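You operate a simulated robot arm through the tools that you are given. There is no shell and no other tool. Be economical: measure what you need, move in short steps, check, and stop when the job is done.

You run a simulated two-armed robot. Do the job below in one go: nothing can be reset, and whatever is moved stays where it is left.

JOB
Fetch the wing nut from the top shelf of the black shelf unit and set it on the middle shelf of the black shelf unit. Pick up the tall steel cup with one hand, pass it to the other hand and put it on the clear end of the steel bench. Any order will do. Set down upright: tall steel cup.

The check looks at the end state, three seconds after you hand in, the way a careful person would. Anything else that was tipped, shoved, dropped, spilled or broken makes it a failure.

ROBOT AND FRAMES
Two 7-joint arms with fingered hands on one trunk, on a base that drives. Base frame: it is fixed to the floor where the robot stands at the start and does not move with it; the origin is under the middle of the robot, x ahead of it, y to its left, z up; the surface under the hand at the start is at about z = 910. Units: mm, rad, N and s.
The left shoulder is at the start at [60, 177, 830], the right one opposite. With the tool pointing down near the work surface each hand reaches from about 420 to 960 mm from the robot's upright axis, wherever it stands, measured 20 degrees to its own side. Places, roughly: clear end of the steel bench [-700, 500, 800]; middle shelf of the black shelf unit [800, 0, 500]; tall steel cup [-3000, -1750, 1000]. Payload 4 kg a hand.
The TCP of each hand is the grasp point between the finger pads, 37 mm short of the fingertips. In the tool frame z runs along the fingers and y along their closing line. Largest opening 124 mm; the body of the gripper starts 43 mm behind the TCP. The gripper is a hand of 3 fingers: y runs from the thumb to the fingers, the wrist lies at [-15, -108, -202] in the tool frame.
Orientation is that of the tool frame in the base frame, as a unit quaternion [w, x, y, z]. With the fingers straight down and the wrist toward the robot, the tool's x, y and z point along [0, 1, 0], [1, 0, 0] and [0, 0, -1] of the base frame.

CONTROLS
- The arms move only by the tool play_rows. It takes "left_plan", "right_plan" or both (then of equal length, played together; a hand with none holds still); each is one flat list of numbers, 6 for each row, row after row: the shift along the tool's x, y, z in cm, then the turn, a rotation vector about the tool's x, y, z in rad. In form: [x, y, z, ax, ay, az, x, y, z, ax, ay, az, ...]. A call has 1 to 10 rows; each row shifts and turns the commanded pose from where the row before left it, along the tool's axes as they then stand. A row lasts 0.2 s, in which the tool goes at most 50 mm and 0.15 rad; a call with a longer step from one row to the next is refused whole. Where a pose cannot be reached the arm comes as near as it can. A force on the tool above 40 N (or 10 N above the force at the start of the call, whichever is more), or a blocked arm, ends the call early, and 0.2 s more pass. In this call time passes only in rows, and 0.2 s behind the last. The reply holds the time, the measured pose of the TCP, the force on the tool along the base axes, the opening and the grip force, in the units named above and with some noise, with the torque about the TCP (base axes, N m) and any sound that the robot's microphone picked up, and new pictures: "views" is both (left out), scene, wrist or none (wrist: the cameras of the hands that moved).
- Cameras (640 x 400 px; columns grow to the right, rows downward): "scene" is now at [17, 67.4, 1477.4]; the picture's right is [0.84, -0.55, 0.00], its down [-0.39, -0.59, -0.70] and it looks along [0.39, 0.59, -0.71] (base axes); focal length 214 px, centre (320, 200). "left" rides on the left gripper at [-64, -76, -137] in its tool frame; the picture's right is [-0.84, -0.26, 0.48], its down [0.48, -0.76, 0.43] and it looks along [0.26, 0.60, 0.76] (tool axes); focal length 256 px, centre (320, 200). "right" rides on the right gripper at [64, -76, -137] in its tool frame; the picture's right is [-0.84, 0.26, -0.48], its down [-0.48, -0.76, 0.43] and it looks along [-0.26, 0.60, 0.76] (tool axes); focal length 256 px, centre (320, 200). There is no depth. A picture from a camera that has moved, and an enlarged one, comes with that camera's place and axes in the base frame and with its lens.
- lift_body(by): slides the trunk up (or, below 0, down) by that many mm; the arms and the scene camera ride with it, the base frame stays. It gives what a move gives, with no picture.
- steer(legs): drives the robot by 1 to 6 legs, each [ahead, left, turn to the left] in mm, mm and rad, along the robot's own axes; the way and the turn of a leg run together, so that a leg with both is an arc; at most 1500 mm and 3.142 rad a leg. The arms and the cameras ride along, it lands a little off, and it stops where it bumps. It gives what a move gives, and a new picture of the scene camera.
- curl_fingers(index, middle, thumb_bend, thumb_turn, hand): sets how far each is bent, from 0 (flat) to 1 (curled in); at 0.3 the hand is open as for a grip, at 0.7 the pads meet at the TCP. One left out holds its place. A second passes; each finger stops where it meets its share of the squeeze, and holds until it gets a number again. It is the only way to open and close the hand. It gives what a move gives, with no picture; readings hold the bend of each and the force on the fingers (four entries, about 0 where the hand has none), thumb and palm. thumb_turn goes from beside the hand (0) to across from the fingers (1), as for a grip.
- pan_tilt(pan, tilt): turns the head with the scene camera to pan (to the left, within 1.501 rad either way) and tilt (down, from -0.506 to 1.204), counted from straight ahead of the robot. It gives what a move gives, and a new picture of the scene camera.
- zoom(camera, box): a new picture of the part [left, top, right, bottom] of that camera's present view, enlarged. No time passes.
- job_done(): hands the job in; it is judged then, once.

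Go step by step. Nothing tells you exact positions but the pictures and the camera data: compare them with the known pose of the tool, close in by small moves and look again before you grip or let go. The budget is 165 turns and 260 pictures, counting those below and the enlarged ones. Unless the task says otherwise, let go and move clear before handing in, and close with one line.

The tools are called by a JSON object that holds its "op" and its "data". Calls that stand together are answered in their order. play_rows: Moves the arms, as the interface text tells. Its arguments: {"type":"object","properties":{"left_plan":{"type":"array","items":{"type":"number"}},"right_plan":{"type":"array","items":{"type":"number"}},"views":{"type":"string","enum":["both","scene","wrist","none"]}},"required":[]} The other tools are called the same way: lift_body (by) slides the trunk up or down; curl_fingers (index, middle, thumb_bend, thumb_turn, hand) moves the fingers one by one; steer (legs) drives the base; pan_tilt (pan, tilt) turns the head that bears the scene camera; zoom (camera, box) takes an enlarged picture of a part of a camera's view; job_done () hands the job in.

At the start:

```text
t: 0.0
left_ee_pos: [442.2, 568.8, 1210.3]
left_orientation: [0.0, 0.707, 0.707, 0.0]
left_wrist_force: [0.1, 0.1, -0.3]
left_moment: [-0.01, 0.04, 0.03]
left_opening: 123.5
left_gripper_force: 0.1
left_shape: jaw
left_bend: [0.3, 0.3, 0.3, 0.98]
left_finger forces: [0.0, 0.1, 0.0, 0.1, 0.1, 0.0]
right_ee_pos: [565.5, 80.7, 1193.0]
right_orientation: [0.0, 0.707, 0.707, 0.0]
right_wrist_force: [-0.2, -1.1, 0.2]
right_moment: [-0.01, 0.01, -0.02]
right_opening: 123.5
right_gripper_force: 0.0
right_shape: jaw
right_bend: [0.3, 0.3, 0.3, 0.98]
right_finger forces: [0.0, 0.0, 0.0, 0.1, 0.0, 0.0]
trunk travel left (down, up): [-350.0, 240.0]
robot x, y, heading: [0.7, 3.1, -0.005]
head pan, tilt: [0.99, 0.791]
```

scene: 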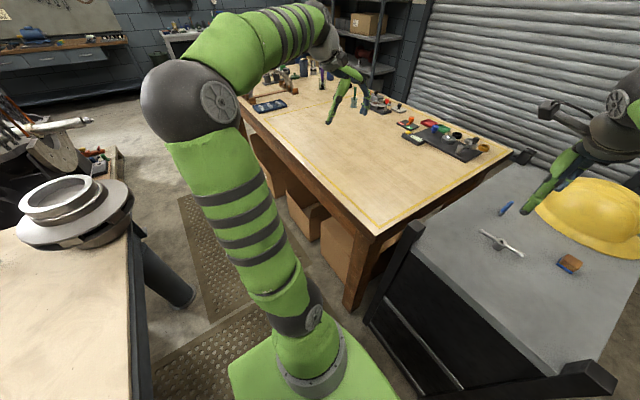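
right: 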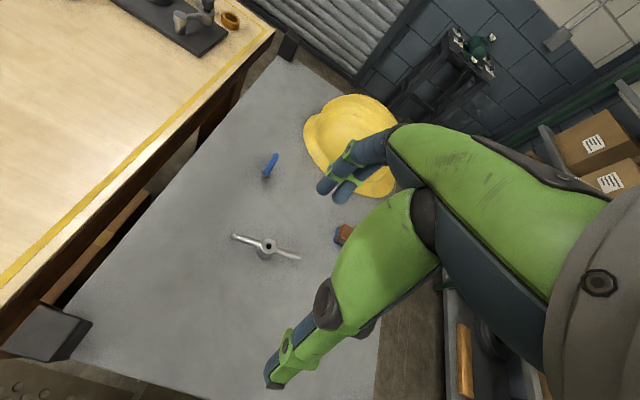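
left: 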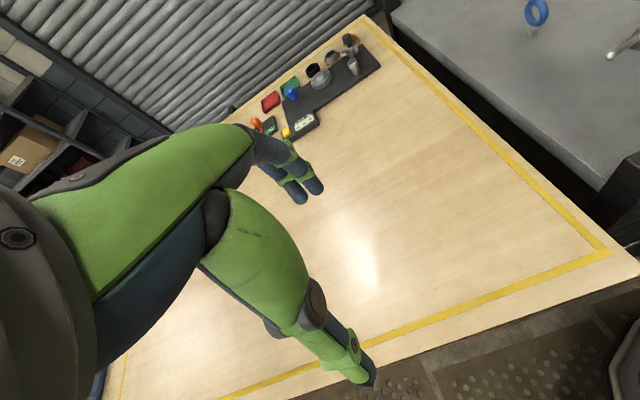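

I see the grey-topped black shelf unit ahead with the wing nut at roughly [680, 70, 920], near the hard hat and a blue part. I'll look straight ahead and enlarge the view before moving.

{"op": "pan_tilt", "data": {"pan": 0.0, "tilt": 0.8}}

{"op": "zoom", "data": {"camera": "right", "box": [180, 120, 380, 300]}}

```text
t: 1.3
left_ee_pos: [442.4, 568.0, 1207.0]
left_orientation: [0.0, 0.707, 0.708, 0.0]
left_wrist_force: [0.5, -0.5, 0.9]
left_moment: [-0.01, -0.01, -0.01]
left_opening: 123.5
left_gripper_force: 0.2
left_shape: jaw
left_bend: [0.3, 0.3, 0.3, 0.98]
left_finger forces: [0.0, 0.0, 0.0, 0.0, 0.0, 0.0]
right_ee_pos: [565.0, 81.2, 1188.3]
right_orientation: [0.0, 0.707, 0.707, 0.0]
right_wrist_force: [0.1, 0.3, -0.5]
right_moment: [0.01, 0.01, 0.04]
right_opening: 123.8
right_gripper_force: 0.0
right_shape: jaw
right_bend: [0.3, 0.3, 0.3, 0.98]
right_finger forces: [0.0, 0.0, 0.0, 0.0, 0.1, 0.0]
trunk travel left (down, up): [-350.0, 240.0]
robot x, y, heading: [-2.1, -0.1, -0.001]
head pan, tilt: [0.0, 0.799]
camera scene: at [53.2, -0.3, 1476.7], right [0.0, -1.0, 0.0], down [-0.72, 0.0, -0.7], along [0.7, 0.0, -0.72], focal length 214 px, centre (320, 200)
```

scene: 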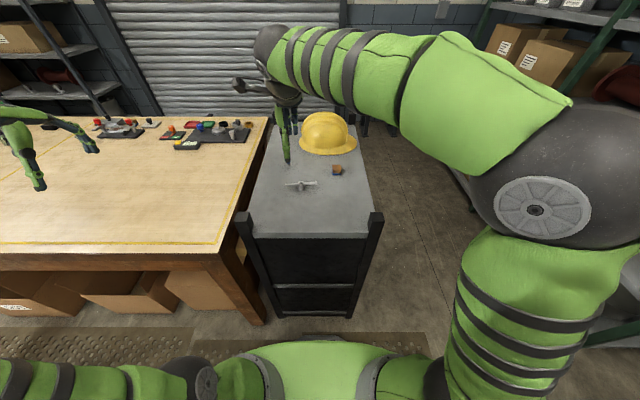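

```text
2.22 times, centred on (280, 210) of right
camera zoom: at [489.6, 144.1, 1324.5], right [0.26, -0.84, 0.48], down [-0.76, -0.48, -0.43], along [0.6, -0.26, -0.76], focal length 569 px, centre (409, 178)
```

zoom: 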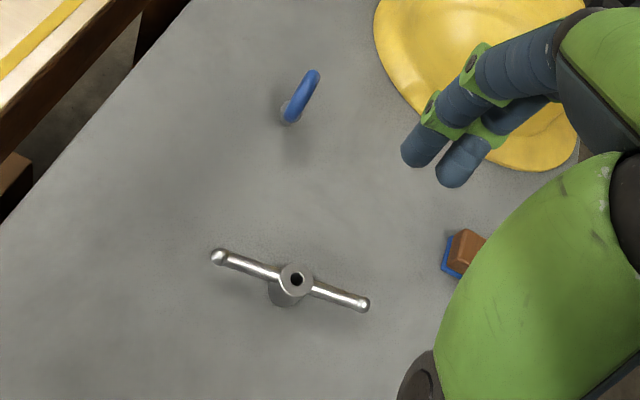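

The wing nut's hub is near [660, 69] with its wings running nearly along y. I'll bring the right hand above it and look again.

{"op": "play_rows", "data": {"right_plan": [-0.3, 2.4, 3.0, 0, 0, -0.035, -0.3, 2.4, 3.0, 0, 0, -0.035, -0.3, 2.4, 3.0, 0, 0, -0.035, -0.3, 2.4, 3.0, 0, 0, -0.035]}}

```text
t: 2.3
left_ee_pos: [442.7, 569.2, 1206.0]
left_orientation: [0.0, 0.707, 0.707, -0.001]
left_wrist_force: [0.5, -0.2, 0.2]
left_moment: [-0.02, 0.03, 0.0]
left_opening: 123.8
left_gripper_force: 0.0
left_shape: jaw
left_bend: [0.3, 0.3, 0.3, 0.98]
left_finger forces: [0.0, 0.0, 0.1, 0.0, 0.1, 0.0]
right_ee_pos: [662.4, 74.1, 1069.6]
right_orientation: [0.001, 0.655, 0.756, 0.0]
right_wrist_force: [-0.2, 0.3, -0.3]
right_moment: [0.0, 0.0, 0.01]
right_opening: 123.6
right_gripper_force: 0.0
right_shape: jaw
right_bend: [0.3, 0.3, 0.3, 0.98]
right_finger forces: [0.1, 0.0, 0.0, 0.1, 0.1, 0.0]
trunk travel left (down, up): [-350.0, 240.0]
robot x, y, heading: [0.2, -1.4, -0.001]
head pan, tilt: [0.0, 0.799]
camera scene: at [53.7, -0.4, 1476.7], right [0.0, -1.0, 0.0], down [-0.72, 0.0, -0.7], along [0.7, 0.0, -0.72], focal length 214 px, centre (320, 200)
camera right: at [578.1, 125.6, 1204.6], right [0.37, -0.79, 0.48], down [-0.68, -0.58, -0.43], along [0.63, -0.17, -0.76], focal length 256 px, centre (320, 200)
```

scene: 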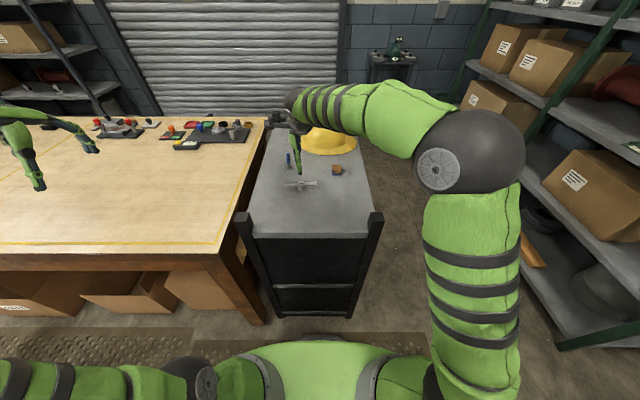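
right: 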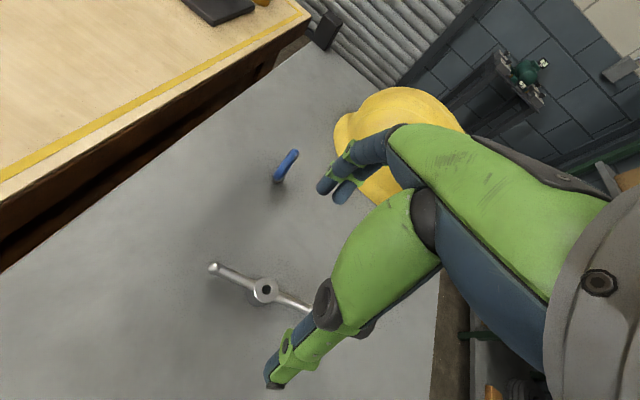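

The hub is right under the hand within a few mm and the yaw matches. I'll go down to about 40 mm above grip height.

{"op": "play_rows", "data": {"right_plan": [-0.1, 0, 3.5, 0, 0, 0, -0.2, 0, 3.5, 0, 0, 0, 0, 0, 3.5, 0, 0, 0]}}

{"op": "zoom", "data": {"camera": "scene", "box": [240, 110, 380, 220]}}

```text
t: 3.1
left_ee_pos: [442.0, 569.3, 1207.0]
left_orientation: [0.0, 0.707, 0.707, 0.0]
left_wrist_force: [-0.3, 0.0, 0.3]
left_moment: [0.01, -0.02, -0.01]
left_opening: 123.6
left_gripper_force: 0.0
left_shape: jaw
left_bend: [0.3, 0.3, 0.3, 0.98]
left_finger forces: [0.0, 0.0, 0.0, 0.0, 0.1, 0.0]
right_ee_pos: [662.1, 70.8, 962.8]
right_orientation: [0.0, 0.656, 0.755, 0.0]
right_wrist_force: [-0.4, -0.2, -0.1]
right_moment: [-0.02, 0.0, 0.0]
right_opening: 123.7
right_gripper_force: 0.0
right_shape: jaw
right_bend: [0.3, 0.3, 0.3, 0.98]
right_finger forces: [0.0, 0.1, 0.1, 0.0, 0.0, 0.0]
trunk travel left (down, up): [-350.0, 240.0]
robot x, y, heading: [0.3, -0.3, -0.001]
head pan, tilt: [0.0, 0.799]
camera scene: at [53.3, -0.3, 1476.7], right [0.0, -1.0, 0.0], down [-0.72, 0.0, -0.7], along [0.7, 0.0, -0.72], focal length 214 px, centre (320, 200)
camera right: at [578.4, 122.4, 1098.7], right [0.37, -0.79, 0.48], down [-0.69, -0.58, -0.43], along [0.63, -0.17, -0.76], focal length 256 px, centre (320, 200)
```

scene: 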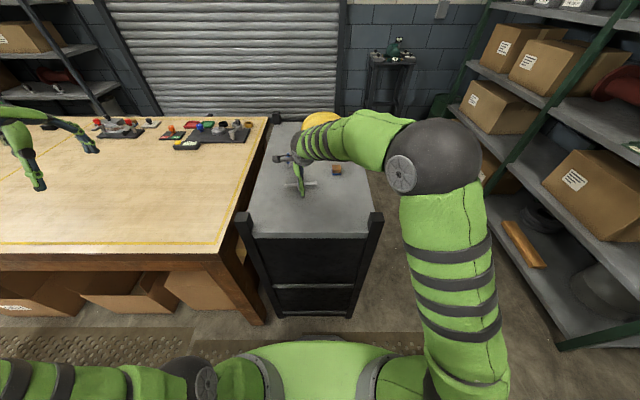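
right: 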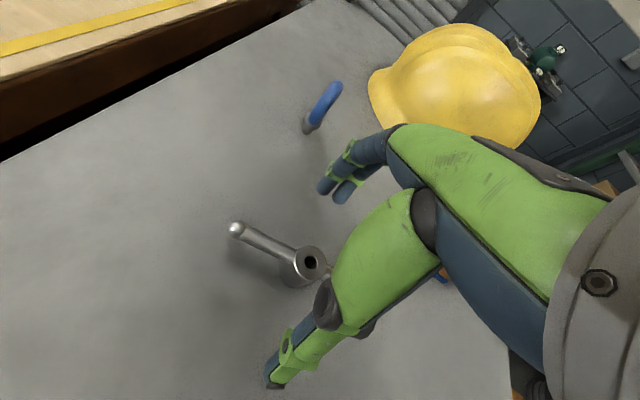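

```text
3.64 times, centred on (310, 165) of scene
camera zoom: at [53.3, -0.3, 1476.7], right [0.0, -1.0, 0.0], down [-0.72, 0.0, -0.7], along [0.7, 0.0, -0.72], focal length 780 px, centre (356, 327)
```

zoom: 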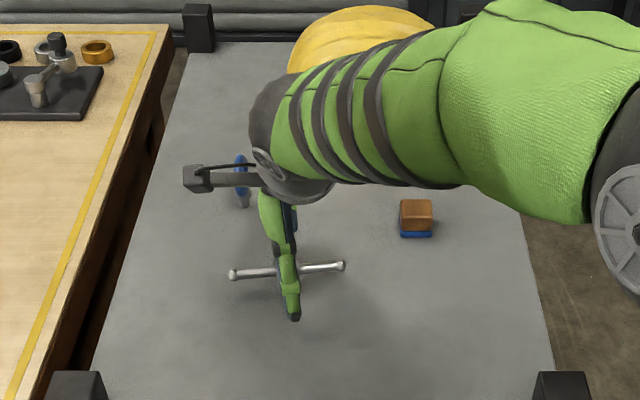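

The hub sits midway between the pads. I'll go down 11 mm more and partly close.

{"op": "play_rows", "data": {"right_plan": [0, 0, 1.1, 0, 0, 0], "views": "none"}}

{"op": "curl_fingers", "data": {"hand": "right", "index": 0.5, "middle": 0.5, "thumb_bend": 0.5}}

{"op": "play_rows", "data": {"right_plan": [0, 0, 0, 0, 0, 0]}}

```text
t: 3.5
left_ee_pos: [443.2, 568.6, 1206.4]
left_orientation: [0.0, 0.706, 0.708, 0.0]
left_wrist_force: [0.1, -0.3, 0.6]
left_moment: [-0.01, -0.02, 0.01]
left_opening: 123.5
left_gripper_force: 0.0
left_shape: jaw
left_bend: [0.3, 0.3, 0.3, 0.98]
left_finger forces: [0.0, 0.0, 0.1, 0.0, 0.1, 0.0]
right_ee_pos: [663.1, 71.2, 951.7]
right_orientation: [0.001, 0.656, 0.755, 0.0]
right_wrist_force: [-0.4, 0.8, 0.8]
right_moment: [-0.01, 0.01, 0.0]
right_opening: 123.6
right_gripper_force: 0.1
right_shape: jaw
right_bend: [0.3, 0.3, 0.3, 0.98]
right_finger forces: [0.0, 0.1, 0.1, 0.1, 0.0, 0.1]
trunk travel left (down, up): [-350.0, 240.0]
robot x, y, heading: [0.4, -0.8, -0.001]
head pan, tilt: [0.0, 0.799]
```

```text
t: 4.5
left_ee_pos: [442.5, 568.3, 1206.1]
left_orientation: [0.0, 0.707, 0.707, -0.001]
left_wrist_force: [0.2, 0.4, -0.1]
left_moment: [0.0, -0.01, -0.05]
left_opening: 124.0
left_gripper_force: 0.0
left_shape: jaw
left_bend: [0.3, 0.3, 0.3, 0.98]
left_finger forces: [0.0, 0.1, 0.1, 0.0, 0.0, 0.0]
right_ee_pos: [663.4, 72.1, 952.5]
right_orientation: [0.0, 0.656, 0.755, -0.001]
right_wrist_force: [0.7, 0.7, 1.9]
right_moment: [-0.01, -0.13, 0.03]
right_opening: 62.6
right_gripper_force: 0.5
right_shape: fingers
right_bend: [0.5, 0.5, 0.5, 0.98]
right_finger forces: [0.4, 1.7, 0.1, 0.0, 0.0, 0.0]
trunk travel left (down, up): [-350.0, 240.0]
robot x, y, heading: [-0.0, -1.9, 0.002]
head pan, tilt: [0.0, 0.799]
```

```text
t: 4.9
left_ee_pos: [442.5, 568.9, 1206.9]
left_orientation: [0.0, 0.707, 0.708, 0.0]
left_wrist_force: [0.2, -0.4, -0.3]
left_moment: [0.0, 0.02, 0.01]
left_opening: 123.8
left_gripper_force: 0.1
left_shape: jaw
left_bend: [0.3, 0.3, 0.3, 0.98]
left_finger forces: [0.0, 0.0, 0.0, 0.0, 0.0, 0.0]
right_ee_pos: [662.4, 71.3, 952.3]
right_orientation: [0.0, 0.655, 0.756, 0.0]
right_wrist_force: [0.6, 0.5, 2.7]
right_moment: [0.01, -0.13, 0.01]
right_opening: 62.5
right_gripper_force: 1.4
right_shape: fingers
right_bend: [0.5, 0.5, 0.5, 0.98]
right_finger forces: [0.4, 2.0, 0.0, 0.1, 0.0, 0.0]
trunk travel left (down, up): [-350.0, 240.0]
robot x, y, heading: [1.1, 3.8, -0.001]
head pan, tilt: [0.0, 0.799]
camera scene: at [53.1, -0.3, 1476.7], right [0.0, -1.0, 0.0], down [-0.72, 0.0, -0.7], along [0.7, 0.0, -0.72], focal length 214 px, centre (320, 200)
camera right: at [578.3, 122.6, 1088.2], right [0.37, -0.79, 0.48], down [-0.68, -0.58, -0.43], along [0.63, -0.17, -0.76], focal length 256 px, centre (320, 200)
```

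scene: 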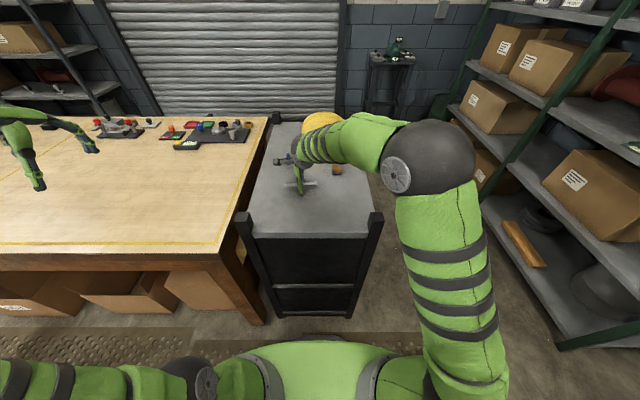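
right: 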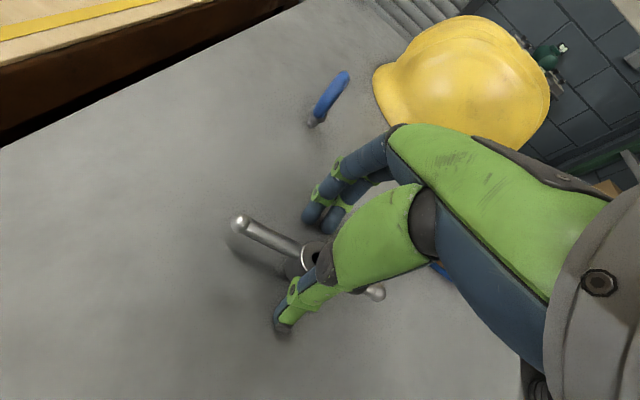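

The fingertips just brush the top (about 2 N up), with the hub between them. I'll rise 3 mm and close.

{"op": "play_rows", "data": {"right_plan": [0, 0, -0.4, 0, 0, 0], "views": "none"}}

{"op": "curl_fingers", "data": {"hand": "right", "index": 0.75, "middle": 0.75, "thumb_bend": 0.75}}

{"op": "zoom", "data": {"camera": "right", "box": [180, 160, 440, 380]}}

```text
t: 5.3
left_ee_pos: [442.2, 568.0, 1205.6]
left_orientation: [0.0, 0.707, 0.707, 0.0]
left_wrist_force: [0.0, -1.1, -0.4]
left_moment: [0.0, 0.0, -0.01]
left_opening: 123.7
left_gripper_force: 0.1
left_shape: jaw
left_bend: [0.3, 0.3, 0.3, 0.98]
left_finger forces: [0.1, 0.0, 0.0, 0.0, 0.0, 0.1]
right_ee_pos: [663.1, 72.1, 955.9]
right_orientation: [-0.001, 0.656, 0.755, -0.001]
right_wrist_force: [0.1, -0.6, 0.7]
right_moment: [-0.01, 0.0, 0.01]
right_opening: 62.3
right_gripper_force: 0.1
right_shape: fingers
right_bend: [0.5, 0.5, 0.5, 0.98]
right_finger forces: [0.0, 0.0, 0.1, 0.1, 0.0, 0.1]
trunk travel left (down, up): [-350.0, 240.0]
robot x, y, heading: [-1.2, 2.0, -0.001]
head pan, tilt: [0.0, 0.799]
```

```text
t: 6.3
left_ee_pos: [441.2, 568.1, 1207.0]
left_orientation: [0.0, 0.707, 0.707, 0.001]
left_wrist_force: [-0.4, -0.9, 0.0]
left_moment: [0.0, 0.03, 0.01]
left_opening: 123.7
left_gripper_force: 0.0
left_shape: jaw
left_bend: [0.3, 0.3, 0.3, 0.98]
left_finger forces: [0.1, 0.0, 0.1, 0.0, 0.0, 0.1]
right_ee_pos: [663.1, 71.9, 957.9]
right_orientation: [0.0, 0.655, 0.756, 0.001]
right_wrist_force: [1.1, 0.4, 9.8]
right_moment: [0.06, -0.21, 0.01]
right_opening: 17.8
right_gripper_force: 29.2
right_shape: fingers
right_bend: [0.63, 0.66, 0.67, 0.95]
right_finger forces: [12.9, 13.7, 0.1, 0.0, 31.8, 0.0]
trunk travel left (down, up): [-350.0, 240.0]
robot x, y, heading: [0.6, 2.9, 0.001]
head pan, tilt: [0.0, 0.799]
```

```text
1.82 times, centred on (310, 270) of right
camera zoom: at [578.1, 122.8, 1093.1], right [0.37, -0.79, 0.48], down [-0.68, -0.58, -0.44], along [0.63, -0.17, -0.76], focal length 465 px, centre (338, 73)
```

zoom: 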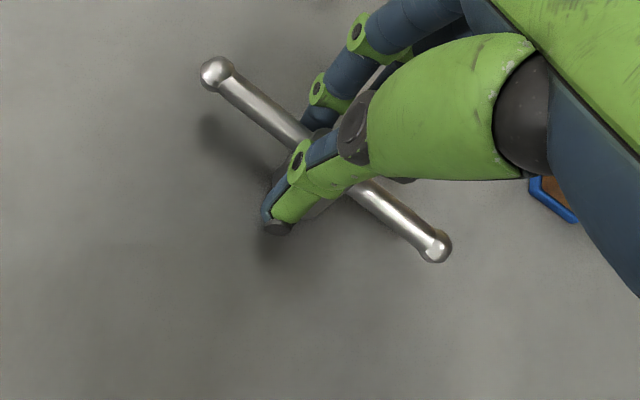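

Gripped with 29 N on the nut. I'll lift it and check it comes along.

{"op": "play_rows", "data": {"right_plan": [0, 0, -1.5, 0, 0, 0, 0, 0, -3, 0, 0, 0, 0, 0, -4, 0, 0, 0, 0, 0, -4, 0, 0, 0], "views": "wrist"}}

```text
t: 7.3
left_ee_pos: [441.6, 569.3, 1206.8]
left_orientation: [-0.001, 0.707, 0.707, 0.0]
left_wrist_force: [-0.4, -0.8, 0.0]
left_moment: [0.02, 0.01, 0.01]
left_opening: 123.8
left_gripper_force: 0.1
left_shape: jaw
left_bend: [0.3, 0.3, 0.3, 0.98]
left_finger forces: [0.0, 0.0, 0.0, 0.0, 0.0, 0.0]
right_ee_pos: [662.8, 70.3, 1081.1]
right_orientation: [0.0, 0.657, 0.754, -0.001]
right_wrist_force: [1.4, -0.8, -1.1]
right_moment: [-0.02, 0.07, 0.01]
right_opening: 17.2
right_gripper_force: 25.9
right_shape: fingers
right_bend: [0.64, 0.66, 0.67, 0.95]
right_finger forces: [11.1, 13.7, 0.0, 0.1, 27.3, 0.0]
trunk travel left (down, up): [-350.0, 240.0]
robot x, y, heading: [-0.4, -1.0, -0.002]
head pan, tilt: [0.0, 0.799]
camera right: at [578.2, 122.8, 1217.0], right [0.37, -0.79, 0.48], down [-0.69, -0.58, -0.43], along [0.63, -0.17, -0.76], focal length 256 px, centre (320, 200)
```

right: 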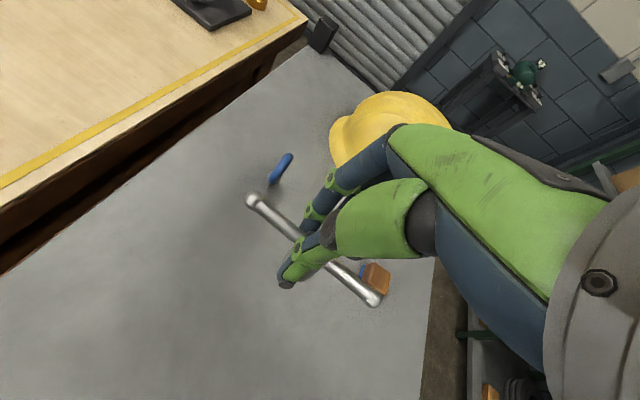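

The nut is held. Before driving I need to know the space around me, so I'll look left and right.

{"op": "pan_tilt", "data": {"pan": 1.5, "tilt": 0.7}}

{"op": "pan_tilt", "data": {"pan": -1.5, "tilt": 0.7}}

```text
t: 8.9
left_ee_pos: [442.8, 567.7, 1207.2]
left_orientation: [0.0, 0.708, 0.707, 0.0]
left_wrist_force: [-0.4, -1.3, 0.4]
left_moment: [0.0, 0.03, 0.03]
left_opening: 123.6
left_gripper_force: 0.0
left_shape: jaw
left_bend: [0.3, 0.3, 0.3, 0.98]
left_finger forces: [0.0, 0.0, 0.1, 0.0, 0.0, 0.0]
right_ee_pos: [662.7, 71.7, 1080.3]
right_orientation: [0.0, 0.657, 0.754, 0.0]
right_wrist_force: [-0.1, 0.0, -1.3]
right_moment: [-0.01, 0.02, 0.01]
right_opening: 16.8
right_gripper_force: 26.3
right_shape: fingers
right_bend: [0.64, 0.66, 0.67, 0.95]
right_finger forces: [10.9, 13.6, 0.0, 0.0, 27.3, 0.0]
trunk travel left (down, up): [-350.0, 240.0]
robot x, y, heading: [-1.0, -0.9, -0.003]
head pan, tilt: [1.499, 0.7]
camera scene: at [-21.2, 84.4, 1484.9], right [1.0, -0.07, 0.0], down [-0.05, -0.64, -0.76], along [0.06, 0.76, -0.64], focal length 214 px, centre (320, 200)
```

scene: 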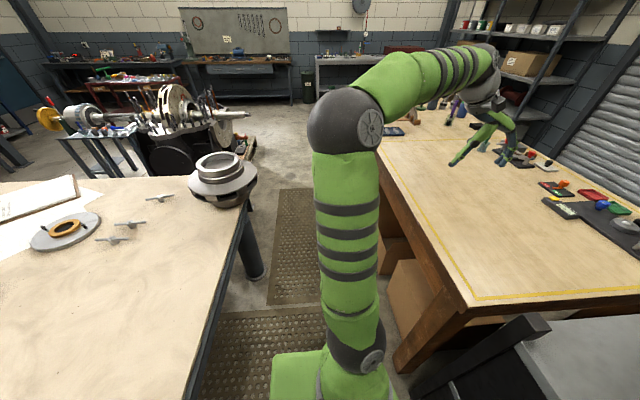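

```text
t: 11.5
left_ee_pos: [442.3, 568.4, 1207.1]
left_orientation: [0.0, 0.707, 0.707, -0.001]
left_wrist_force: [0.0, -0.2, 0.5]
left_moment: [0.01, -0.02, 0.01]
left_opening: 123.6
left_gripper_force: 0.0
left_shape: jaw
left_bend: [0.3, 0.3, 0.3, 0.98]
left_finger forces: [0.1, 0.0, 0.1, 0.0, 0.1, 0.0]
right_ee_pos: [663.3, 71.0, 1079.9]
right_orientation: [0.0, 0.656, 0.755, 0.0]
right_wrist_force: [0.7, 0.3, -1.1]
right_moment: [0.02, 0.0, -0.01]
right_opening: 17.1
right_gripper_force: 26.2
right_shape: fingers
right_bend: [0.64, 0.66, 0.67, 0.95]
right_finger forces: [11.0, 13.7, 0.0, 0.1, 27.3, 0.1]
trunk travel left (down, up): [-350.0, 240.0]
robot x, y, heading: [-0.0, 0.4, -0.0]
head pan, tilt: [-1.499, 0.7]
camera scene: at [-21.3, -85.1, 1485.0], right [-1.0, -0.07, 0.0], down [-0.05, 0.64, -0.77], along [0.05, -0.76, -0.64], focal length 214 px, centre (320, 200)
```

scene: 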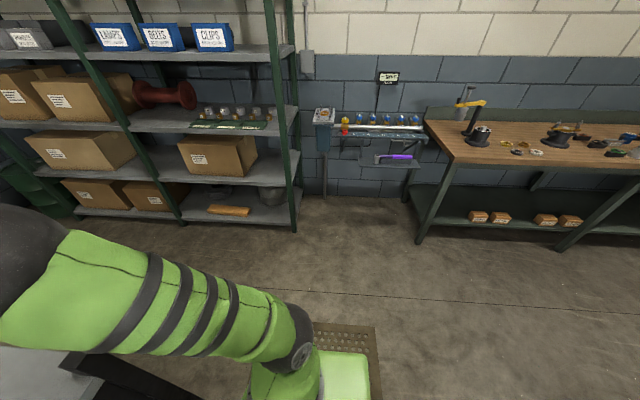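

There is open floor to the right and the wood-top bench is close behind. I'll turn right to carry the hand past the shelf's front-right corner before lowering it.

{"op": "steer", "data": {"legs": [[0, 0, -0.9]]}}

{"op": "pan_tilt", "data": {"pan": 0.4, "tilt": 0.9}}

```text
t: 14.2
left_ee_pos: [720.3, 15.1, 1207.9]
left_orientation: [-0.002, 0.942, 0.335, 0.001]
left_wrist_force: [0.7, -0.4, 0.1]
left_moment: [0.0, 0.04, 0.01]
left_opening: 123.6
left_gripper_force: 0.0
left_shape: jaw
left_bend: [0.3, 0.3, 0.3, 0.98]
left_finger forces: [0.1, 0.1, 0.1, 0.0, 0.1, 0.0]
right_ee_pos: [474.1, -470.0, 1080.0]
right_orientation: [0.0, 0.917, 0.4, 0.0]
right_wrist_force: [-0.3, -0.7, -1.5]
right_moment: [-0.02, -0.01, 0.03]
right_opening: 17.2
right_gripper_force: 25.7
right_shape: fingers
right_bend: [0.64, 0.66, 0.67, 0.95]
right_finger forces: [11.2, 13.9, 0.0, 0.1, 27.0, 0.1]
trunk travel left (down, up): [-350.0, 240.0]
robot x, y, heading: [-0.6, -0.6, -0.891]
head pan, tilt: [-1.499, 0.7]
camera scene: at [-78.3, -35.5, 1485.0], right [-0.68, 0.73, 0.0], down [0.47, 0.44, -0.76], along [-0.56, -0.52, -0.64], focal length 214 px, centre (320, 200)
```

scene: 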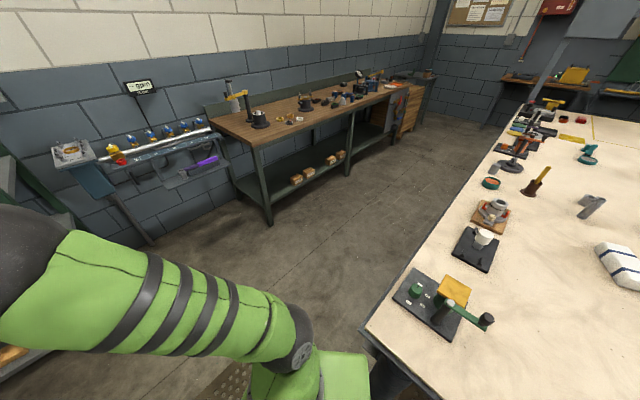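

```text
t: 16.0
left_ee_pos: [720.5, 14.7, 1203.8]
left_orientation: [0.0, 0.942, 0.334, 0.0]
left_wrist_force: [0.3, -0.1, -0.4]
left_moment: [0.01, -0.03, 0.0]
left_opening: 123.8
left_gripper_force: 0.3
left_shape: jaw
left_bend: [0.3, 0.3, 0.3, 0.98]
left_finger forces: [0.1, 0.0, 0.1, 0.1, 0.1, 0.1]
right_ee_pos: [474.2, -468.7, 1077.7]
right_orientation: [0.0, 0.916, 0.4, 0.0]
right_wrist_force: [-0.1, 0.7, -0.8]
right_moment: [0.02, 0.01, -0.03]
right_opening: 17.1
right_gripper_force: 25.7
right_shape: fingers
right_bend: [0.64, 0.66, 0.67, 0.95]
right_finger forces: [10.8, 13.8, 0.1, 0.0, 26.3, 0.0]
trunk travel left (down, up): [-350.0, 240.0]
robot x, y, heading: [-0.3, 1.2, -0.886]
head pan, tilt: [0.4, 0.901]
camera scene: at [50.3, -12.8, 1468.8], right [-0.47, -0.88, 0.0], down [-0.69, 0.37, -0.62], along [0.55, -0.29, -0.78], focal length 214 px, centre (320, 200)
```

scene: 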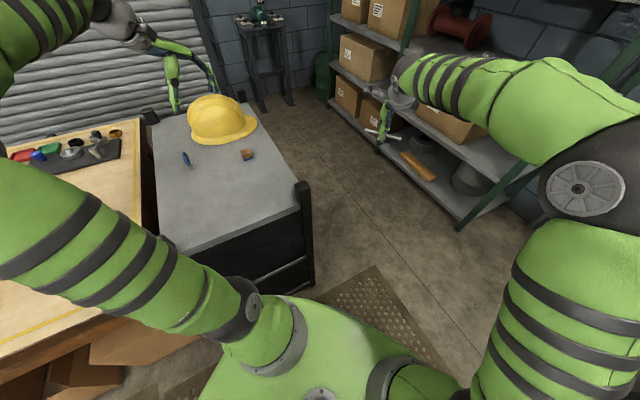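

The hand is now beyond the shelf's front-right corner with clear floor under it. I'll lower it to about z = 620.

{"op": "play_rows", "data": {"right_plan": [0, -1, 4.6, 0, 0, 0, 0, -1, 4.6, 0, 0, 0, 0, -1, 4.6, 0, 0, 0, 0, -1, 4.6, 0, 0, 0, 0, -1, 4.6, 0, 0, 0, 0, -1, 4.6, 0, 0, 0, 0, -1, 4.6, 0, 0, 0, 0, -1, 4.6, 0, 0, 0, 0, -1, 4.6, 0, 0, 0, 0, -1, 4.6, 0, 0, 0]}}

```text
t: 18.2
left_ee_pos: [720.6, 14.6, 1202.1]
left_orientation: [0.0, 0.942, 0.335, 0.0]
left_wrist_force: [-0.2, -0.1, -0.6]
left_moment: [0.02, 0.02, 0.01]
left_opening: 123.9
left_gripper_force: 0.1
left_shape: jaw
left_bend: [0.3, 0.3, 0.3, 0.98]
left_finger forces: [0.0, 0.0, 0.1, 0.1, 0.0, 0.1]
right_ee_pos: [399.2, -402.7, 617.1]
right_orientation: [0.0, 0.917, 0.399, -0.001]
right_wrist_force: [0.3, -0.3, -1.7]
right_moment: [-0.01, 0.01, -0.01]
right_opening: 16.9
right_gripper_force: 25.2
right_shape: fingers
right_bend: [0.64, 0.67, 0.67, 0.95]
right_finger forces: [10.9, 14.4, 0.0, 0.0, 25.8, 0.0]
trunk travel left (down, up): [-350.0, 240.0]
robot x, y, heading: [2.0, -1.2, -0.889]
head pan, tilt: [0.4, 0.901]
camera scene: at [50.5, -12.9, 1468.9], right [-0.47, -0.88, 0.0], down [-0.69, 0.37, -0.62], along [0.55, -0.29, -0.78], focal length 214 px, centre (320, 200)
camera right: at [386.8, -304.6, 752.3], right [-0.38, -0.79, 0.48], down [-0.89, 0.16, -0.43], along [0.26, -0.59, -0.76], focal length 256 px, centre (320, 200)
```

scene: 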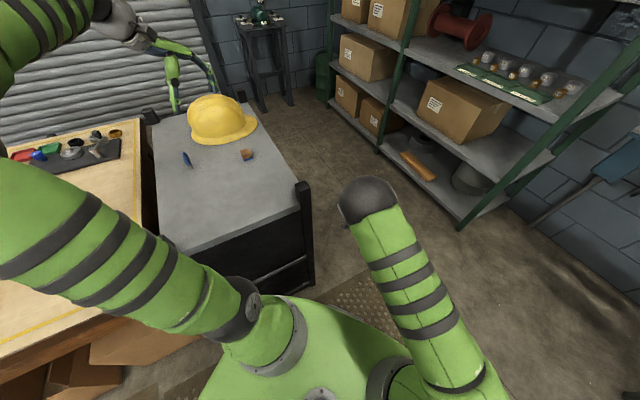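
right: 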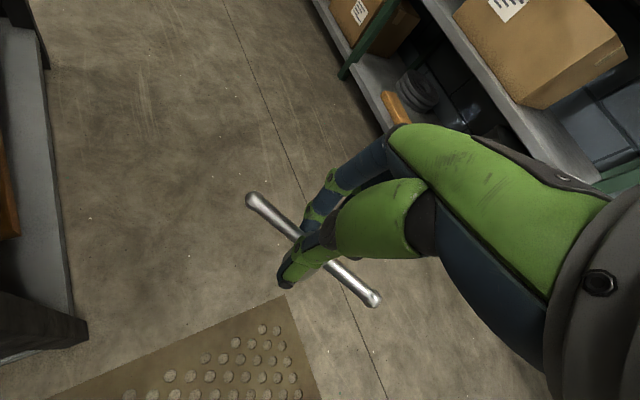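

The hand is low enough and the nut is still held. I'll tuck the hand in a little, then drive right-back so I can approach the shelf front at an angle with the arm more extended.

{"op": "play_rows", "data": {"right_plan": [0, -3, 0, 0, 0, 0, 0, -3, 0, 0, 0, 0], "views": "none"}}

{"op": "steer", "data": {"legs": [[201, -356, 0], [0, 0, 1.3]]}}

{"op": "pan_tilt", "data": {"pan": 0.0, "tilt": 0.8}}

```text
t: 18.8
left_ee_pos: [719.2, 15.6, 1203.1]
left_orientation: [-0.001, 0.942, 0.335, 0.0]
left_wrist_force: [0.6, 0.5, -0.2]
left_moment: [0.03, -0.01, 0.0]
left_opening: 123.8
left_gripper_force: 0.0
left_shape: jaw
left_bend: [0.3, 0.3, 0.3, 0.98]
left_finger forces: [0.0, 0.0, 0.0, 0.1, 0.1, 0.0]
right_ee_pos: [357.1, -360.3, 617.3]
right_orientation: [0.0, 0.917, 0.399, 0.0]
right_wrist_force: [0.3, -0.1, -1.0]
right_moment: [0.01, -0.01, 0.01]
right_opening: 17.0
right_gripper_force: 25.8
right_shape: fingers
right_bend: [0.64, 0.67, 0.67, 0.95]
right_finger forces: [11.0, 14.5, 0.0, 0.0, 25.6, 0.0]
trunk travel left (down, up): [-350.0, 240.0]
robot x, y, heading: [-2.3, -1.5, -0.89]
head pan, tilt: [0.4, 0.901]
```

```text
t: 24.6
left_ee_pos: [32.2, 294.7, 1203.0]
left_orientation: [0.002, 0.555, 0.832, 0.0]
left_wrist_force: [0.0, -0.4, 0.7]
left_moment: [0.01, 0.01, 0.0]
left_opening: 123.9
left_gripper_force: 0.0
left_shape: jaw
left_bend: [0.3, 0.3, 0.3, 0.98]
left_finger forces: [0.0, 0.1, 0.1, 0.0, 0.1, 0.0]
right_ee_pos: [288.6, -161.1, 617.3]
right_orientation: [0.001, 0.494, 0.869, -0.001]
right_wrist_force: [0.8, 0.5, -1.2]
right_moment: [-0.02, 0.03, 0.01]
right_opening: 16.8
right_gripper_force: 25.4
right_shape: fingers
right_bend: [0.64, 0.67, 0.67, 0.94]
right_finger forces: [10.8, 14.6, 0.0, 0.1, 25.3, 0.0]
trunk travel left (down, up): [-350.0, 240.0]
robot x, y, heading: [-153.7, -400.4, 0.398]
head pan, tilt: [0.4, 0.901]
camera scene: at [-146.3, -364.3, 1467.0], right [0.71, -0.7, 0.01], down [-0.54, -0.56, -0.63], along [0.44, 0.45, -0.78], focal length 214 px, centre (320, 200)
```

scene: 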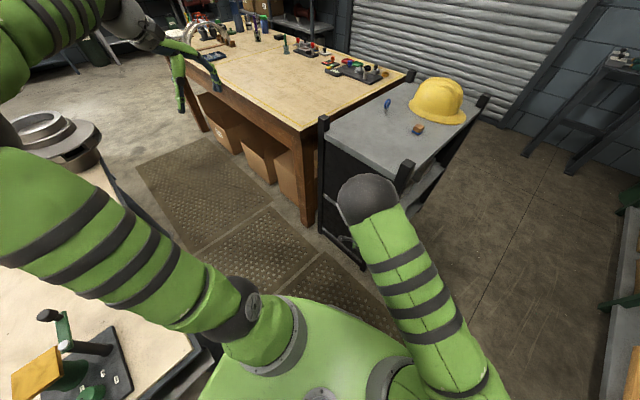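

```text
t: 25.4
left_ee_pos: [46.0, 295.7, 1194.4]
left_orientation: [-0.003, 0.555, 0.832, -0.006]
left_wrist_force: [-0.1, 0.5, -0.7]
left_moment: [-0.02, -0.02, 0.0]
left_opening: 124.0
left_gripper_force: 0.0
left_shape: jaw
left_bend: [0.3, 0.3, 0.3, 0.98]
left_finger forces: [0.0, 0.0, 0.0, 0.1, 0.2, 0.0]
right_ee_pos: [295.2, -162.4, 609.0]
right_orientation: [-0.003, 0.494, 0.869, -0.006]
right_wrist_force: [0.4, 0.1, -2.2]
right_moment: [-0.03, -0.02, 0.03]
right_opening: 16.7
right_gripper_force: 25.3
right_shape: fingers
right_bend: [0.64, 0.67, 0.67, 0.94]
right_finger forces: [11.1, 14.6, 0.0, 0.0, 25.4, 0.1]
trunk travel left (down, up): [-350.0, 240.0]
robot x, y, heading: [-155.7, -407.5, 0.397]
head pan, tilt: [0.0, 0.799]
camera scene: at [-125.1, -390.9, 1474.9], right [0.39, -0.92, 0.0], down [-0.65, -0.27, -0.71], along [0.65, 0.27, -0.71], focal length 214 px, centre (320, 200)
```

scene: 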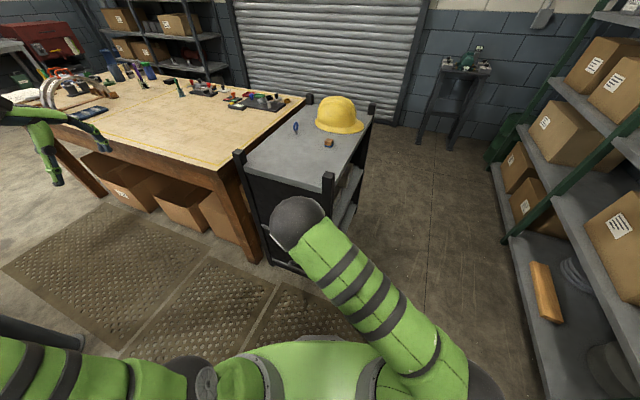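

The shelf unit is open on its right side (facing −y), where I can see its grey shelves. I'll drive round to face that side for a straight approach.

{"op": "steer", "data": {"legs": [[-153, -364, 0], [558, -234, 0], [0, 0, 0.86]]}}

```text
t: 28.1
left_ee_pos: [22.2, -167.7, 1193.6]
left_orientation: [-0.003, 0.55, 0.835, -0.006]
left_wrist_force: [-0.1, -1.1, -0.5]
left_moment: [-0.01, 0.03, 0.03]
left_opening: 124.0
left_gripper_force: 0.0
left_shape: jaw
left_bend: [0.3, 0.3, 0.3, 0.98]
left_finger forces: [0.1, 0.0, 0.0, 0.1, 0.1, 0.0]
right_ee_pos: [273.6, -623.3, 606.0]
right_orientation: [-0.006, 0.491, 0.871, -0.008]
right_wrist_force: [0.4, -0.1, -1.1]
right_moment: [-0.02, 0.01, 0.02]
right_opening: 16.6
right_gripper_force: 25.5
right_shape: fingers
right_bend: [0.64, 0.67, 0.67, 0.94]
right_finger forces: [11.1, 14.8, 0.1, 0.1, 25.1, 0.0]
trunk travel left (down, up): [-350.0, 240.0]
robot x, y, heading: [-179.2, -870.6, 0.412]
head pan, tilt: [0.0, 0.799]
stopped in leg 2: the robot was blocked; the commanded pose is now the measured one
camera scene: at [-128.2, -851.4, 1471.6], right [0.4, -0.92, 0.0], down [-0.66, -0.28, -0.7], along [0.64, 0.28, -0.72], focal length 214 px, centre (320, 200)
```

scene: 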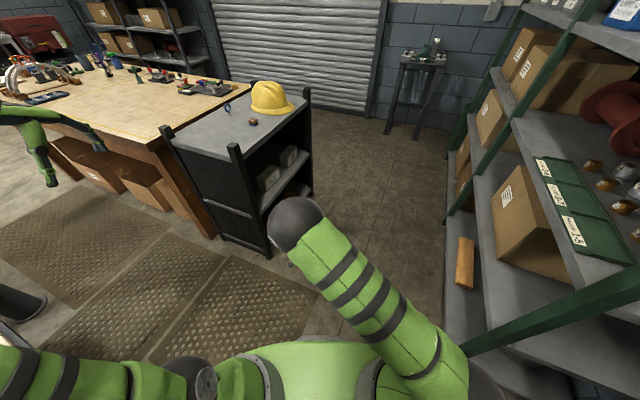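

Something blocked the drive early in the second leg. I'll look around both sides before trying again.

{"op": "pan_tilt", "data": {"pan": -1.0, "tilt": 1.0}}

{"op": "pan_tilt", "data": {"pan": 1.3, "tilt": 1.0}}

```text
t: 29.4
left_ee_pos: [21.5, -167.6, 1193.7]
left_orientation: [-0.003, 0.551, 0.835, -0.006]
left_wrist_force: [-0.2, 0.3, -0.2]
left_moment: [0.03, 0.04, 0.0]
left_opening: 123.9
left_gripper_force: 0.1
left_shape: jaw
left_bend: [0.3, 0.3, 0.3, 0.98]
left_finger forces: [0.0, 0.1, 0.0, 0.0, 0.1, 0.0]
right_ee_pos: [274.7, -624.9, 605.8]
right_orientation: [-0.004, 0.491, 0.871, -0.008]
right_wrist_force: [0.0, 0.3, -0.6]
right_moment: [-0.03, 0.02, 0.05]
right_opening: 16.6
right_gripper_force: 25.7
right_shape: fingers
right_bend: [0.64, 0.67, 0.67, 0.94]
right_finger forces: [11.2, 14.7, 0.1, 0.0, 25.2, 0.1]
trunk travel left (down, up): [-350.0, 240.0]
robot x, y, heading: [-177.3, -872.8, 0.406]
head pan, tilt: [-1.0, 1.0]
camera scene: at [-145.3, -921.7, 1456.6], right [-0.56, -0.83, 0.0], down [-0.7, 0.47, -0.54], along [0.45, -0.3, -0.84], focal length 214 px, centre (320, 200)
```

scene: 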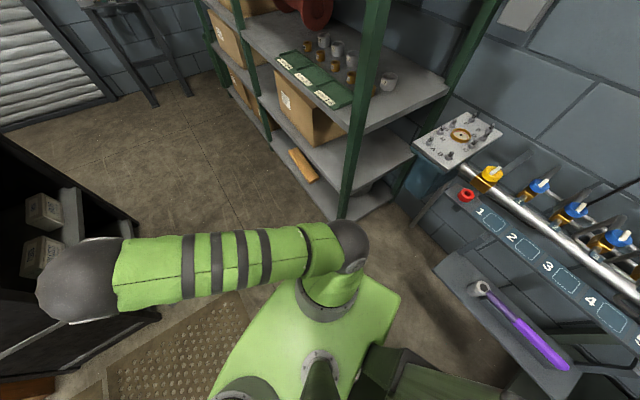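

```text
t: 31.6
left_ee_pos: [20.7, -167.7, 1195.0]
left_orientation: [-0.003, 0.55, 0.835, -0.006]
left_wrist_force: [-0.5, 0.3, -0.8]
left_moment: [0.06, -0.01, 0.03]
left_opening: 123.5
left_gripper_force: 0.0
left_shape: jaw
left_bend: [0.3, 0.3, 0.3, 0.98]
left_finger forces: [0.0, 0.0, 0.0, 0.0, 0.0, 0.0]
right_ee_pos: [273.4, -624.1, 604.6]
right_orientation: [-0.004, 0.491, 0.871, -0.007]
right_wrist_force: [0.3, 0.1, -0.7]
right_moment: [0.01, 0.02, 0.02]
right_opening: 16.6
right_gripper_force: 24.9
right_shape: fingers
right_bend: [0.64, 0.67, 0.67, 0.94]
right_finger forces: [11.2, 14.7, 0.1, 0.0, 25.2, 0.0]
trunk travel left (down, up): [-350.0, 240.0]
robot x, y, heading: [-178.6, -872.5, 0.412]
head pan, tilt: [1.3, 1.0]
camera scene: at [-212.6, -813.8, 1456.6], right [0.99, 0.14, 0.0], down [0.12, -0.83, -0.54], along [-0.07, 0.54, -0.84], focal length 214 px, centre (320, 200)
```

scene: 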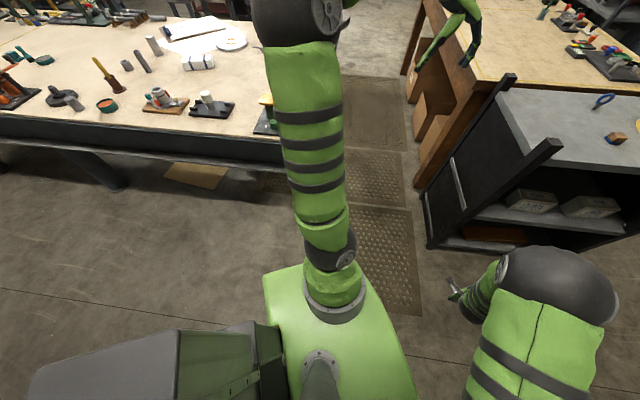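

The robot has a long rear body, which probably met the fixtures behind on the right. The middle shelf already holds two grey blocks near [740, -95] and [1020, -100], so I'll drive forward along my heading and look into the shelf.

{"op": "steer", "data": {"legs": [[250, 0, 0]]}}

{"op": "pan_tilt", "data": {"pan": 0.45, "tilt": 0.6}}

```text
t: 33.1
left_ee_pos: [165.0, -166.0, 1194.3]
left_orientation: [-0.004, 0.55, 0.835, -0.006]
left_wrist_force: [-0.5, -0.2, -0.7]
left_moment: [0.0, -0.01, -0.02]
left_opening: 123.9
left_gripper_force: 0.1
left_shape: jaw
left_bend: [0.3, 0.3, 0.3, 0.98]
left_finger forces: [0.0, 0.0, 0.1, 0.1, 0.0, 0.0]
right_ee_pos: [418.7, -622.7, 605.4]
right_orientation: [-0.004, 0.491, 0.871, -0.008]
right_wrist_force: [0.3, -0.3, -2.1]
right_moment: [-0.01, 0.01, 0.01]
right_opening: 16.7
right_gripper_force: 25.2
right_shape: fingers
right_bend: [0.64, 0.67, 0.67, 0.94]
right_finger forces: [11.1, 14.8, 0.1, 0.0, 25.1, 0.0]
trunk travel left (down, up): [-350.0, 240.0]
robot x, y, heading: [-32.9, -869.7, 0.407]
head pan, tilt: [1.3, 1.0]
stopped in leg 1: the robot was blocked; the commanded pose is now the measured one
camera scene: at [-67.1, -813.2, 1456.5], right [0.99, 0.14, 0.0], down [0.12, -0.83, -0.54], along [-0.07, 0.53, -0.84], focal length 214 px, centre (320, 200)
```

scene: 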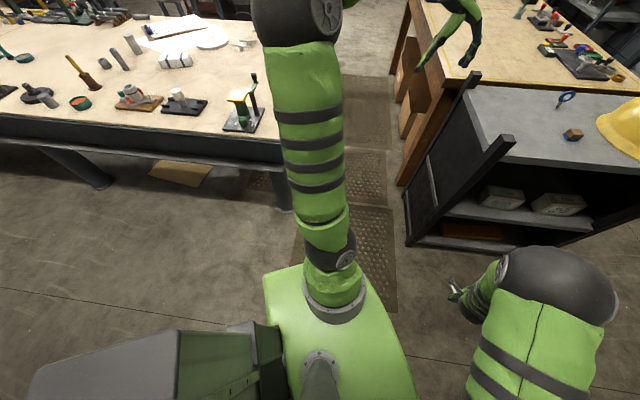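

```text
t: 34.3
left_ee_pos: [163.9, -165.8, 1195.0]
left_orientation: [-0.003, 0.549, 0.836, -0.005]
left_wrist_force: [0.6, -0.1, 1.1]
left_moment: [-0.03, 0.03, -0.02]
left_opening: 123.9
left_gripper_force: 0.0
left_shape: jaw
left_bend: [0.3, 0.3, 0.3, 0.98]
left_finger forces: [0.0, 0.0, 0.1, 0.0, 0.0, 0.0]
right_ee_pos: [419.0, -620.2, 606.0]
right_orientation: [-0.005, 0.489, 0.872, -0.008]
right_wrist_force: [0.8, 0.0, -0.4]
right_moment: [-0.03, -0.03, 0.03]
right_opening: 16.8
right_gripper_force: 25.5
right_shape: fingers
right_bend: [0.64, 0.67, 0.67, 0.94]
right_finger forces: [11.1, 14.8, 0.1, 0.0, 25.1, 0.1]
trunk travel left (down, up): [-350.0, 240.0]
robot x, y, heading: [-32.3, -868.2, 0.407]
head pan, tilt: [0.45, 0.6]
camera scene: at [-0.1, -814.7, 1488.7], right [0.76, -0.65, 0.0], down [-0.37, -0.43, -0.83], along [0.54, 0.63, -0.56], focal length 214 px, centre (320, 200)
```

scene: 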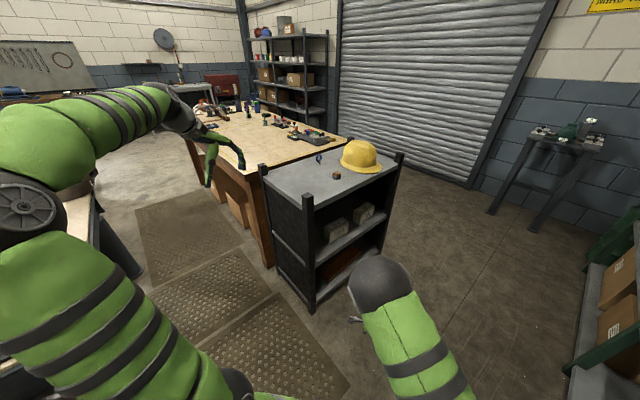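

The base slid along x but not y, so something is catching it. I'll look to the right rear.

{"op": "pan_tilt", "data": {"pan": -1.5, "tilt": 0.8}}

{"op": "pan_tilt", "data": {"pan": 1.5, "tilt": 0.8}}

```text
t: 36.2
left_ee_pos: [164.7, -165.9, 1193.9]
left_orientation: [-0.003, 0.549, 0.836, -0.006]
left_wrist_force: [-0.3, -0.4, 0.7]
left_moment: [0.04, -0.02, -0.01]
left_opening: 124.0
left_gripper_force: 0.1
left_shape: jaw
left_bend: [0.3, 0.3, 0.3, 0.98]
left_finger forces: [0.0, 0.0, 0.0, 0.0, 0.0, 0.0]
right_ee_pos: [418.7, -621.6, 605.6]
right_orientation: [-0.004, 0.489, 0.872, -0.008]
right_wrist_force: [0.2, -0.6, -2.1]
right_moment: [-0.02, -0.02, -0.01]
right_opening: 16.8
right_gripper_force: 25.5
right_shape: fingers
right_bend: [0.64, 0.67, 0.67, 0.94]
right_finger forces: [11.1, 14.7, 0.0, 0.0, 25.1, 0.0]
trunk travel left (down, up): [-350.0, 240.0]
robot x, y, heading: [-35.4, -868.4, 0.408]
head pan, tilt: [-1.499, 0.799]
camera scene: at [-20.2, -953.3, 1471.8], right [-0.89, -0.46, 0.0], down [-0.33, 0.64, -0.7], along [0.32, -0.62, -0.72], focal length 214 px, centre (320, 200)
```

scene: 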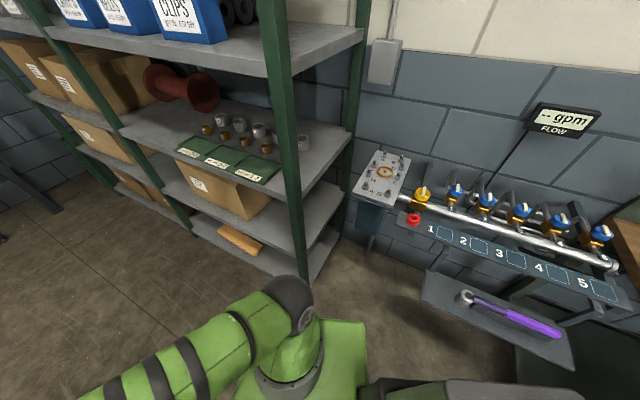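

```text
t: 38.8
left_ee_pos: [163.2, -165.1, 1194.0]
left_orientation: [-0.004, 0.549, 0.836, -0.005]
left_wrist_force: [0.0, 0.1, 0.0]
left_moment: [-0.04, -0.01, -0.01]
left_opening: 124.1
left_gripper_force: 0.0
left_shape: jaw
left_bend: [0.3, 0.3, 0.3, 0.98]
left_finger forces: [0.0, 0.0, 0.0, 0.0, 0.1, 0.0]
right_ee_pos: [419.4, -620.8, 605.4]
right_orientation: [-0.005, 0.49, 0.872, -0.008]
right_wrist_force: [0.5, 0.3, -0.8]
right_moment: [-0.03, 0.03, 0.02]
right_opening: 16.4
right_gripper_force: 25.7
right_shape: fingers
right_bend: [0.64, 0.67, 0.67, 0.94]
right_finger forces: [11.1, 14.9, 0.0, 0.0, 25.1, 0.0]
trunk travel left (down, up): [-350.0, 240.0]
robot x, y, heading: [-28.7, -870.2, 0.409]
head pan, tilt: [1.499, 0.799]
camera scene: at [-84.5, -805.7, 1471.8], right [0.94, 0.33, 0.0], down [0.24, -0.68, -0.7], along [-0.23, 0.66, -0.72], focal length 214 px, centre (320, 200)
```

scene: 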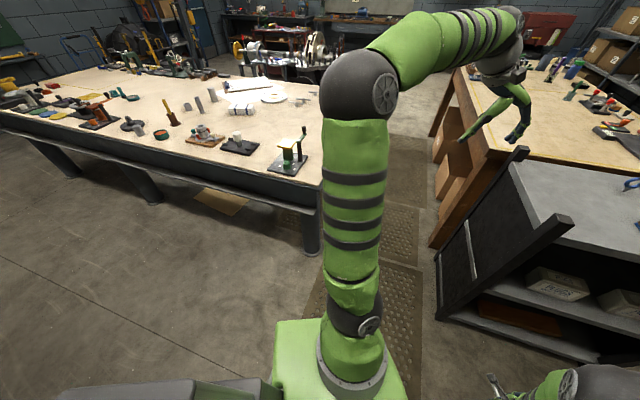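

Nothing obvious touches on the left; the rear-right corner is near the wall fixtures. I'll test a small pure +y move away from that wall.

{"op": "steer", "data": {"legs": [[40, 92, 0]]}}

```text
t: 39.9
left_ee_pos: [141.2, -167.4, 1195.7]
left_orientation: [-0.004, 0.553, 0.833, -0.006]
left_wrist_force: [-0.5, 0.3, 0.7]
left_moment: [0.03, 0.0, 0.01]
left_opening: 124.0
left_gripper_force: 0.1
left_shape: jaw
left_bend: [0.3, 0.3, 0.3, 0.98]
left_finger forces: [0.0, 0.0, 0.0, 0.0, 0.0, 0.0]
right_ee_pos: [391.2, -623.9, 605.2]
right_orientation: [-0.004, 0.492, 0.87, -0.009]
right_wrist_force: [0.8, -0.1, -1.8]
right_moment: [0.0, 0.02, -0.02]
right_opening: 16.7
right_gripper_force: 25.5
right_shape: fingers
right_bend: [0.64, 0.67, 0.67, 0.94]
right_finger forces: [11.1, 14.9, 0.1, 0.0, 24.9, 0.0]
trunk travel left (down, up): [-350.0, 240.0]
robot x, y, heading: [-63.0, -868.1, 0.4]
head pan, tilt: [1.499, 0.799]
stopped in leg 1: the robot was blocked; the commanded pose is now the measured one
camera scene: at [-113.6, -805.4, 1471.9], right [0.95, 0.32, 0.0], down [0.23, -0.68, -0.7], along [-0.23, 0.66, -0.72], focal length 214 px, centre (320, 200)
```

scene: 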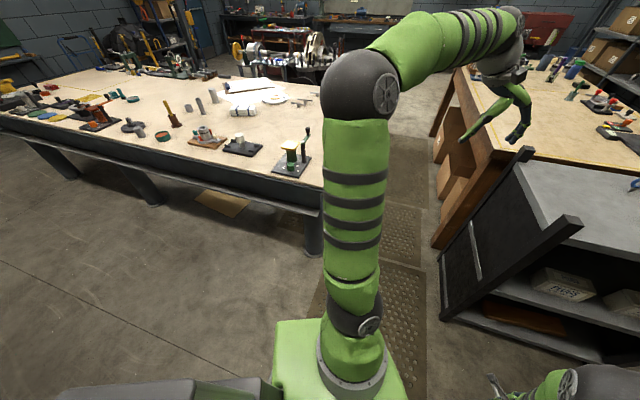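

The base slides along x but can't go +y; I suspect the raised floor mat's edge, or the rear corner by the wall. I'll square up to heading 0, which frees the rear, and test +y again.

{"op": "steer", "data": {"legs": [[0, 0, -0.4], [0, 120, 0]]}}

```text
t: 42.4
left_ee_pos: [398.5, -176.9, 1195.0]
left_orientation: [-0.006, 0.707, 0.707, -0.005]
left_wrist_force: [0.0, 0.4, 0.3]
left_moment: [-0.01, 0.04, -0.03]
left_opening: 123.9
left_gripper_force: 0.0
left_shape: jaw
left_bend: [0.3, 0.3, 0.3, 0.98]
left_finger forces: [0.1, 0.1, 0.0, 0.1, 0.0, 0.0]
right_ee_pos: [449.4, -696.2, 606.8]
right_orientation: [-0.006, 0.657, 0.754, -0.007]
right_wrist_force: [-0.2, 0.6, -1.5]
right_moment: [-0.05, -0.01, 0.0]
right_opening: 16.6
right_gripper_force: 25.2
right_shape: fingers
right_bend: [0.64, 0.67, 0.67, 0.94]
right_finger forces: [11.2, 14.9, 0.1, 0.1, 24.8, 0.1]
trunk travel left (down, up): [-350.0, 240.0]
robot x, y, heading: [-63.7, -745.4, 0.004]
head pan, tilt: [1.499, 0.799]
camera scene: at [-84.2, -684.2, 1475.1], right [1.0, -0.07, 0.0], down [-0.05, -0.71, -0.71], along [0.05, 0.7, -0.71], focal length 214 px, centre (320, 200)
```

scene: 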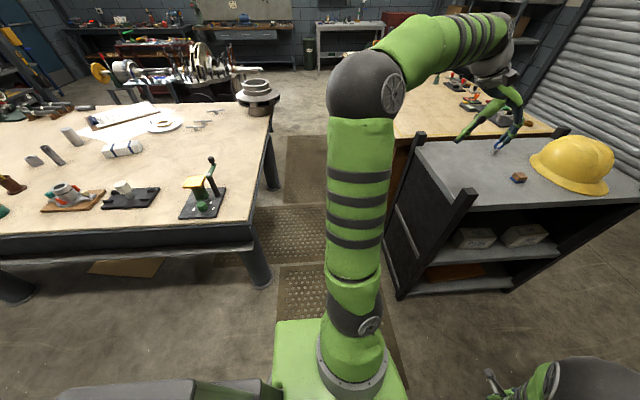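

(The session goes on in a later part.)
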